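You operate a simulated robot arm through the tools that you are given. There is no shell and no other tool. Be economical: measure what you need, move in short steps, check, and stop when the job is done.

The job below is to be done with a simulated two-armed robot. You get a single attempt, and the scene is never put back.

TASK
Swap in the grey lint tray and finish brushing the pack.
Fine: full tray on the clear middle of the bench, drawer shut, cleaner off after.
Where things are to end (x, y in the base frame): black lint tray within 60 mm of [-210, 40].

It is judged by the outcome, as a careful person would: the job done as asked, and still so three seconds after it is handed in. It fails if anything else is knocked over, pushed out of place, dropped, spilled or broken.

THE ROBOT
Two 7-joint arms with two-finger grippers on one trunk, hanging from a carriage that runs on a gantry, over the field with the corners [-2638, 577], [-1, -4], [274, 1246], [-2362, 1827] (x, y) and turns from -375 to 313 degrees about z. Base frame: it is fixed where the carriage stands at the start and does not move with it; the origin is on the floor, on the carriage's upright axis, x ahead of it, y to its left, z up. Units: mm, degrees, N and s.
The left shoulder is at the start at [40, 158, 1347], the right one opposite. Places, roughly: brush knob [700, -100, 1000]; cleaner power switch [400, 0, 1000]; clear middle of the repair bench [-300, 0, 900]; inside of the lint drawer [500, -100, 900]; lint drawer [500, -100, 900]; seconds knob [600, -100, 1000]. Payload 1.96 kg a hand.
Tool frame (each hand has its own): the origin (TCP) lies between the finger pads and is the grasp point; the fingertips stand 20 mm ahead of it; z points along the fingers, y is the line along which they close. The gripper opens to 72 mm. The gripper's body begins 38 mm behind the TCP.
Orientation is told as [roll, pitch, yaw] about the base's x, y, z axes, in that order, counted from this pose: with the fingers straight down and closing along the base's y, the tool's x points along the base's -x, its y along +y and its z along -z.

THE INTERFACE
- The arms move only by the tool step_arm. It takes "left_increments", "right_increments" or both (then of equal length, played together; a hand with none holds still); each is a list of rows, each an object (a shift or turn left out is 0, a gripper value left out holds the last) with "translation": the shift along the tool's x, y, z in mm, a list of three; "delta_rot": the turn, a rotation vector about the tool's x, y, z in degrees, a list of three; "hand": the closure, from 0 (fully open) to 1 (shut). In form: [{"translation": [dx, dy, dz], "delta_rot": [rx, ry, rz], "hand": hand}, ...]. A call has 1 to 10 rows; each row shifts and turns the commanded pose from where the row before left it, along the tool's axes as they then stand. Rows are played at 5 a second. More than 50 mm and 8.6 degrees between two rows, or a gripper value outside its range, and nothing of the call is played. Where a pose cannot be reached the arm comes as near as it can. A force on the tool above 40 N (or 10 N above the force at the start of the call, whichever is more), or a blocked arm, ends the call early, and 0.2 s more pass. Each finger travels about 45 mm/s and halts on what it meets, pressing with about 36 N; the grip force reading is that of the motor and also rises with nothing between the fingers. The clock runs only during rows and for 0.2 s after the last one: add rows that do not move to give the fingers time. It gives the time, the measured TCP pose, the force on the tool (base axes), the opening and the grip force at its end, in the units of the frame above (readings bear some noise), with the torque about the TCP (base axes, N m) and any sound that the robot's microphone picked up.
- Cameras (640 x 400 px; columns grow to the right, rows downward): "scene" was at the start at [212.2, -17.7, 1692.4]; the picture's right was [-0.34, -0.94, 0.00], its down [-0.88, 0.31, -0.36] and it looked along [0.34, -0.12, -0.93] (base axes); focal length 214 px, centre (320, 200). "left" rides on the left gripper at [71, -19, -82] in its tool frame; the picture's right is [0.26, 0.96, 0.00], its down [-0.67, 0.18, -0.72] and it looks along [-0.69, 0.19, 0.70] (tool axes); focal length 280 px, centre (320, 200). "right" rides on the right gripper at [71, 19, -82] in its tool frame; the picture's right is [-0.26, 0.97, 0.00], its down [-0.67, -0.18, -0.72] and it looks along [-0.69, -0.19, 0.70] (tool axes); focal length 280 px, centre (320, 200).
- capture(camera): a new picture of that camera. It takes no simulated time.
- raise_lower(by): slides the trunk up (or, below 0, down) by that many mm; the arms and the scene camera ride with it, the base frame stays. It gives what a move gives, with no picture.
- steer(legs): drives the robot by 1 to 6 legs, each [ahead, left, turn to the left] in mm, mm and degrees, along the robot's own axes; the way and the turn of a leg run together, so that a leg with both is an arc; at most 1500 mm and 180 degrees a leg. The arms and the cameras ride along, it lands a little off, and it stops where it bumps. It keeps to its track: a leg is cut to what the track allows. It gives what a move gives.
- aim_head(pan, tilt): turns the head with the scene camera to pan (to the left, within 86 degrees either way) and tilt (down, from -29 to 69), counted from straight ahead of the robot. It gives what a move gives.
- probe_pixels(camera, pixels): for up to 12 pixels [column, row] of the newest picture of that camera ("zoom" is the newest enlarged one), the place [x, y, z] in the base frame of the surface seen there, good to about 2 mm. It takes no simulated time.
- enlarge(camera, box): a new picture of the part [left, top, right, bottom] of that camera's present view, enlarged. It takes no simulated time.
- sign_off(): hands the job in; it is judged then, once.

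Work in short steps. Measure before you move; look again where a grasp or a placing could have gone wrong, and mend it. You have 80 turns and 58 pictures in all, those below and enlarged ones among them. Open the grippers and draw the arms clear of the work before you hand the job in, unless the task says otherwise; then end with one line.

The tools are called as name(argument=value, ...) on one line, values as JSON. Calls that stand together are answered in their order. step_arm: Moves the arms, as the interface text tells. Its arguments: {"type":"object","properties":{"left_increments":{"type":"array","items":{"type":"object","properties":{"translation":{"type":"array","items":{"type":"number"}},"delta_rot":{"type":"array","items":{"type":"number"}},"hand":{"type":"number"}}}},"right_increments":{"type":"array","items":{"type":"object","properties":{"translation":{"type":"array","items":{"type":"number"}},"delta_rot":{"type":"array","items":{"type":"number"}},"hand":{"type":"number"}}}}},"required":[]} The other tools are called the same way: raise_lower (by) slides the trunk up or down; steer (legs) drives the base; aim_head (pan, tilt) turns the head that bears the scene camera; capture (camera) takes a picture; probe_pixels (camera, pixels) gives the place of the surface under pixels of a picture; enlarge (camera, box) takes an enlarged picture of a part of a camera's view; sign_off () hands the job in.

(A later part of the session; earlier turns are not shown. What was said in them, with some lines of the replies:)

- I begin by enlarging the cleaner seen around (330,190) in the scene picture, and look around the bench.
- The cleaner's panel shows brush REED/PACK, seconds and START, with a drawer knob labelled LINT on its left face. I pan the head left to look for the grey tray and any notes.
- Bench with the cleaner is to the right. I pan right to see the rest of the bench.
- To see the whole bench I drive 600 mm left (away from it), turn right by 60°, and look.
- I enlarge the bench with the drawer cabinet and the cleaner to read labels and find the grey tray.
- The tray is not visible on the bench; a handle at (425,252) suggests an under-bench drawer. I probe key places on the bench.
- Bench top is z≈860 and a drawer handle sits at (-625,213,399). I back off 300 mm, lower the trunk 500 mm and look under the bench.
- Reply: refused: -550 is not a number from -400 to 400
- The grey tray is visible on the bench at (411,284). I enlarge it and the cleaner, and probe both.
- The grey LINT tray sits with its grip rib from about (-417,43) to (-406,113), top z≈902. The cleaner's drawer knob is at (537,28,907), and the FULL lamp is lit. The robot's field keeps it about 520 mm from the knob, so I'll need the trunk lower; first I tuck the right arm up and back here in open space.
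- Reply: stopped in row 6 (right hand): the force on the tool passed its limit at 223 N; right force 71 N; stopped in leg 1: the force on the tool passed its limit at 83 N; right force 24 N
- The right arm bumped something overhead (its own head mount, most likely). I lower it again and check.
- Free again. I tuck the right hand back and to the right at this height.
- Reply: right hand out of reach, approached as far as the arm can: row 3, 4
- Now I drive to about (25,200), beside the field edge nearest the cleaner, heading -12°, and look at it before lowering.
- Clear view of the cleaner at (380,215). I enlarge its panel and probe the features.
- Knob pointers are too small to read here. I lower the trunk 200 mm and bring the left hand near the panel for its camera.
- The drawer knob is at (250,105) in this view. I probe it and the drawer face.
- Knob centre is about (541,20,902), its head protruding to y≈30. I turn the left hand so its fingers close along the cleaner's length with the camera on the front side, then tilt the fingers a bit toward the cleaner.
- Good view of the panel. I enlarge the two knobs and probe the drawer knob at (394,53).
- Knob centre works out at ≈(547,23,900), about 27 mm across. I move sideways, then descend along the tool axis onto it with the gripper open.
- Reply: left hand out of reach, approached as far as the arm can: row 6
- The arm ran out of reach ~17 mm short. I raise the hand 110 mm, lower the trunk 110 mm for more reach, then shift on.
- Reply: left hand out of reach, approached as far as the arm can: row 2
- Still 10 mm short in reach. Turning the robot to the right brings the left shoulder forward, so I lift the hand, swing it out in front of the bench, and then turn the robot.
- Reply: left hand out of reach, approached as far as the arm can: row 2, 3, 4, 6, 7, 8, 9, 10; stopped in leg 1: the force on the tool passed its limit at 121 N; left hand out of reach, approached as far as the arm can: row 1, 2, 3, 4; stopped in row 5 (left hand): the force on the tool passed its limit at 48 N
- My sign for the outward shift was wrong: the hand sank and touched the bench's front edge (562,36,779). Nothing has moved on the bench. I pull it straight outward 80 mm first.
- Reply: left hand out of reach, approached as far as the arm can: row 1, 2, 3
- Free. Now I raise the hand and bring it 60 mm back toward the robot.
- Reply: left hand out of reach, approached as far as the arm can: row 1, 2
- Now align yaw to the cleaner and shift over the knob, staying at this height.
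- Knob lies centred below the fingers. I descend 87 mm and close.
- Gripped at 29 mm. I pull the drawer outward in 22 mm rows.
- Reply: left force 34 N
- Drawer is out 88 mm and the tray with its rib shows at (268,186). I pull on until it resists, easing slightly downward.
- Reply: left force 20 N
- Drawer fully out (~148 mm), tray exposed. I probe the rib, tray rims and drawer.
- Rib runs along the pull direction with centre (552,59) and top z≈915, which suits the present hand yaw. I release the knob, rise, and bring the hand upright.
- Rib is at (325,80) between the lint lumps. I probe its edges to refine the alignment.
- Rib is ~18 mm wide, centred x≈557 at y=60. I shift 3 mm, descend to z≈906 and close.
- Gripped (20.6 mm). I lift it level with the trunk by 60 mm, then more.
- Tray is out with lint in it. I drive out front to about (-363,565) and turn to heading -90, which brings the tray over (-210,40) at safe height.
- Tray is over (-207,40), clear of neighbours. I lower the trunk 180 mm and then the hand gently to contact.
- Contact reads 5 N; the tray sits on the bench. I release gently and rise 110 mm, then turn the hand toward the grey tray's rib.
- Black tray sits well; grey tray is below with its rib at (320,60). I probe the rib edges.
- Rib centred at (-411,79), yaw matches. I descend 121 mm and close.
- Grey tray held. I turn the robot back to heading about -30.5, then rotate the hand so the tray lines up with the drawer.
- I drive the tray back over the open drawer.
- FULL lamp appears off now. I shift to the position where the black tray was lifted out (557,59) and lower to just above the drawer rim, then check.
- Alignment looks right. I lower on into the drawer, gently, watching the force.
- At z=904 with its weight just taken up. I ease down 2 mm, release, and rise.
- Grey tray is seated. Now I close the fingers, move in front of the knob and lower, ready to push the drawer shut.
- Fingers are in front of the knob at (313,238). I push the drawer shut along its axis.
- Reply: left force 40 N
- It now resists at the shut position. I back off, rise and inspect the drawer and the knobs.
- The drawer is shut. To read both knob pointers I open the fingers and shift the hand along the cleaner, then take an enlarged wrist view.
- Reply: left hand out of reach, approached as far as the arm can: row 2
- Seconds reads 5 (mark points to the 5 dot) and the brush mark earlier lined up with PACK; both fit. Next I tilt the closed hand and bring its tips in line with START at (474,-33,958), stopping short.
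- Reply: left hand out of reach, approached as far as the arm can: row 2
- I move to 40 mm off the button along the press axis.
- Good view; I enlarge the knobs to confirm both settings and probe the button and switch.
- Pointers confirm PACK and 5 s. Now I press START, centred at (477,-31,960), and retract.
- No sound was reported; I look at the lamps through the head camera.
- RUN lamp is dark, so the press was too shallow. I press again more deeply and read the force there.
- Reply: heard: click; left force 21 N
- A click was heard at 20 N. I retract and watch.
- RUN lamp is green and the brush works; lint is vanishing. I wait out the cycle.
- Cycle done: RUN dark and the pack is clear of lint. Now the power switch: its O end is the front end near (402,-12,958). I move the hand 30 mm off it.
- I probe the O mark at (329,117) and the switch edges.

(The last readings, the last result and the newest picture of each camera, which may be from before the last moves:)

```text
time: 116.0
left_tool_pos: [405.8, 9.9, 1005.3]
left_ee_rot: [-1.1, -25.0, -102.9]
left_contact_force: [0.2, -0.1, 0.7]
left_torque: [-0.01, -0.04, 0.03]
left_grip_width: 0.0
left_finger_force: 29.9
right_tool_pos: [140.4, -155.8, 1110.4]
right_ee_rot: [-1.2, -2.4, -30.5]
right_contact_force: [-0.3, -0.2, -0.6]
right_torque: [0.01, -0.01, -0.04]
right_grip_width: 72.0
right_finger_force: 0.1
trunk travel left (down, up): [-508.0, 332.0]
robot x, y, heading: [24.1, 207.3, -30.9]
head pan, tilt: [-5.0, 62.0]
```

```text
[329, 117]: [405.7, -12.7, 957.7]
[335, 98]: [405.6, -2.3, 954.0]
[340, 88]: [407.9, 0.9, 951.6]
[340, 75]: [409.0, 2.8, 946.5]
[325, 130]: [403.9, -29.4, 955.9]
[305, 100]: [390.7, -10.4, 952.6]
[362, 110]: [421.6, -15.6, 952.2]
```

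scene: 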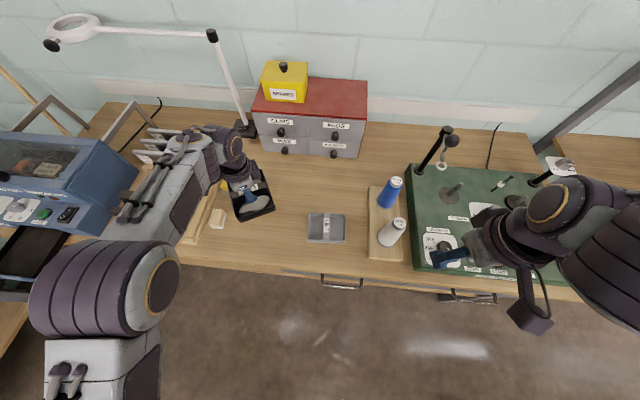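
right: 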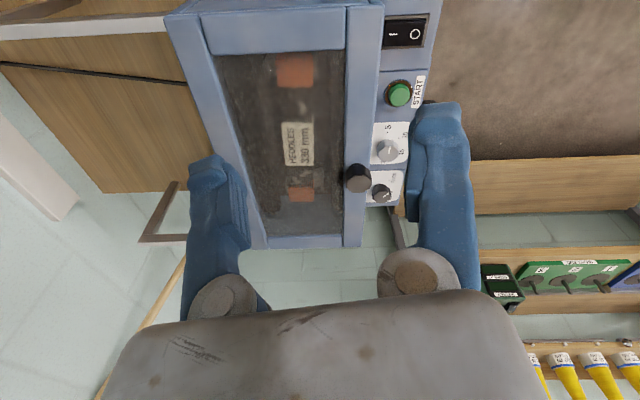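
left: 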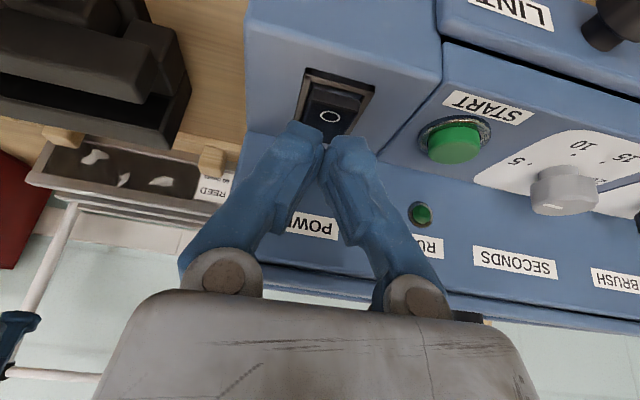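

I press the O end, shifting 3 mm to be centred.

step_arm(left_increments=[{"translation": [2, 3, 14]}, {"translation": [0, 0, 14]}, {"translation": [0, 0, 4]}, {"translation": [0, 0, 3]}, {"translation": [0, 0, 3]}, {"translation": [0, 0, 3]}])

```text
time: 117.3
left_tool_pos: [405.0, -3.3, 970.9]
left_ee_rot: [-0.9, -25.3, -103.2]
left_contact_force: [-3.7, 8.3, 16.7]
left_torque: [0.12, -0.06, 0.05]
left_grip_width: 0.0
left_finger_force: 29.9
right_tool_pos: [141.8, -154.7, 1110.7]
right_ee_rot: [-1.1, -2.3, -30.3]
right_contact_force: [-0.7, -1.2, -1.2]
right_torque: [0.02, 0.01, 0.0]
right_grip_width: 71.8
right_finger_force: 0.1
trunk travel left (down, up): [-508.0, 332.0]
robot x, y, heading: [24.7, 207.6, -31.0]
head pan, tilt: [-5.0, 62.0]
stopped in row 6 (left hand): the force on the tool passed its limit at 46 N (the readings are from after the stop); the commanded pose is now the measured one
```

No click was named but the force passed 40 N. I retract and view the switch.

step_arm(left_increments=[{"translation": [0, 0, -25]}, {"translation": [0, 0, -25]}, {"translation": [30, 0, -10]}, {"translation": [30, 0, -10]}, {"translation": [0, 0, 0]}])

enlarge(camera="left", box=[180, 40, 500, 240])

```text
time: 118.5
left_tool_pos: [423.7, 76.3, 1007.9]
left_ee_rot: [-1.0, -25.2, -103.0]
left_contact_force: [-0.9, -0.4, 0.2]
left_torque: [0.0, 0.0, 0.02]
left_grip_width: 0.0
left_finger_force: 29.3
right_tool_pos: [140.9, -155.6, 1111.9]
right_ee_rot: [-1.1, -2.2, -30.4]
right_contact_force: [0.3, 0.6, -0.9]
right_torque: [0.02, 0.0, 0.03]
right_grip_width: 72.1
right_finger_force: 0.0
trunk travel left (down, up): [-508.0, 332.0]
robot x, y, heading: [24.1, 206.7, -30.8]
head pan, tilt: [-5.0, 62.0]
```

```text
2.00 times, centred on (340, 140) of left
```

zoom: 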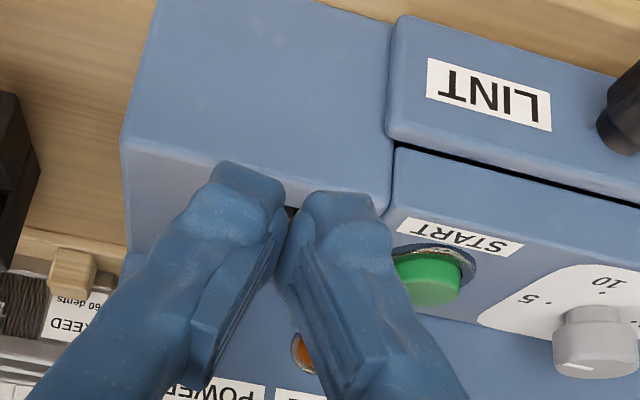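

The fingers hide the switch; I enlarge it in the head camera, where it sits near (311,219), and probe its ends.

enlarge(camera="scene", box=[280, 190, 344, 230])

probe_pixels(camera="zoom", pixels=[[260, 290], [290, 280], [320, 270], [350, 260], [380, 250], [240, 300]])

```text
10.00 times, centred on (312, 210) of scene
```

zoom: 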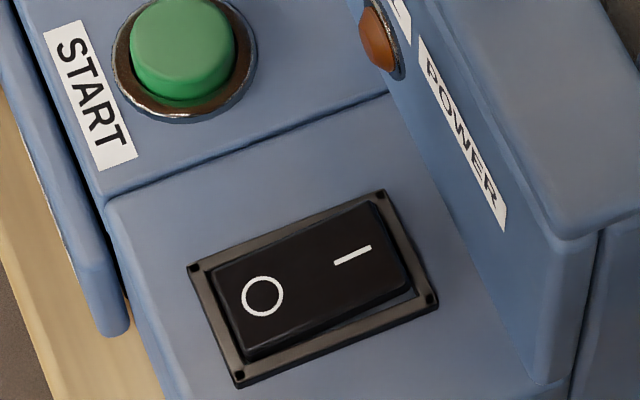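

```text
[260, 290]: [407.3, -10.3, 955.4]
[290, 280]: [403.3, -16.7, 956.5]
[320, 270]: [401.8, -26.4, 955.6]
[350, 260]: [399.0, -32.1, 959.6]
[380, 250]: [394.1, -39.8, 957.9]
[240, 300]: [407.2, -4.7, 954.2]
```

The rocker's O end is now low (955) and the I end high (≈959): the cleaner is off. I open the gripper, raise the trunk clear and take a final look.

step_arm(left_increments=[{"translation": [20, 0, -20], "hand": 0}, {"translation": [20, 0, -20]}, {"translation": [0, 0, 0]}, {"translation": [0, 0, 0]}, {"translation": [0, 0, 0]}])

raise_lower(by=250)

steer(legs=[[-350, 250, 0], [0, 0, -55]])

capture(camera="scene")

```text
time: 119.7
left_tool_pos: [437.1, 127.7, 1027.9]
left_ee_rot: [-1.0, -25.1, -103.0]
left_contact_force: [0.4, -0.4, 0.0]
left_torque: [-0.01, 0.0, 0.02]
left_grip_width: 72.1
left_finger_force: 0.2
right_tool_pos: [140.1, -157.3, 1111.0]
right_ee_rot: [-1.2, -2.3, -30.4]
right_contact_force: [-0.2, 0.1, 0.2]
right_torque: [-0.05, 0.0, 0.0]
right_grip_width: 72.2
right_finger_force: 0.1
trunk travel left (down, up): [-508.0, 332.0]
robot x, y, heading: [27.3, 205.0, -30.7]
head pan, tilt: [-5.0, 62.0]
```

```text
time: 122.3
left_tool_pos: [435.7, 128.4, 1276.3]
left_ee_rot: [-1.0, -25.1, -102.9]
left_contact_force: [0.0, 0.0, 1.3]
left_torque: [0.02, 0.0, -0.02]
left_grip_width: 71.9
left_finger_force: 0.1
right_tool_pos: [140.8, -157.1, 1360.8]
right_ee_rot: [-1.2, -2.3, -30.4]
right_contact_force: [-0.5, 0.3, 0.1]
right_torque: [-0.03, -0.02, -0.01]
right_grip_width: 72.2
right_finger_force: 0.1
trunk travel left (down, up): [-758.0, 82.0]
robot x, y, heading: [21.8, 203.8, -31.3]
head pan, tilt: [-5.0, 62.0]
```

```text
time: 127.4
left_tool_pos: [16.0, 209.7, 1275.8]
left_ee_rot: [-1.0, -25.1, -159.4]
left_contact_force: [0.4, -0.6, -0.1]
left_torque: [0.01, 0.0, 0.0]
left_grip_width: 72.1
left_finger_force: 0.0
right_tool_pos: [-384.3, 298.9, 1359.9]
right_ee_rot: [-1.1, -2.3, -86.7]
right_contact_force: [-0.2, -0.1, 0.0]
right_torque: [0.02, -0.01, -0.01]
right_grip_width: 71.9
right_finger_force: 0.0
trunk travel left (down, up): [-758.0, 82.0]
robot x, y, heading: [-153.2, 594.1, -87.2]
head pan, tilt: [-5.0, 62.0]
```

```text
3 pictures are left
```

scene: 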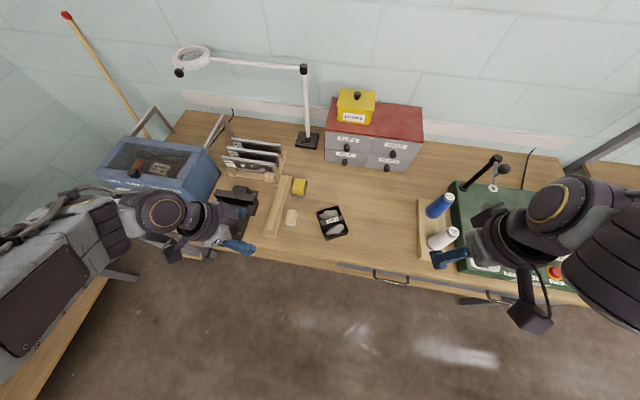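

The black tray stands at (332,223) on the clear middle, everything else is in place, the arms are clear. I probe the tray once and hand in.

probe_pixels(camera="scene", pixels=[[332, 222]])

sign_off()

```text
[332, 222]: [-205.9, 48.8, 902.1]
```

```text
The job is handed in.
```

The grey lint tray is in the shut drawer, and the full black one is on the bench at about (-206, 40). I brushed the pack for one 5-second cycle on PACK, the settings already on the dials. It looked clear of lint afterwards, and the cleaner is switched off. The left hand touched the bench's front edge once early on; nothing moved.
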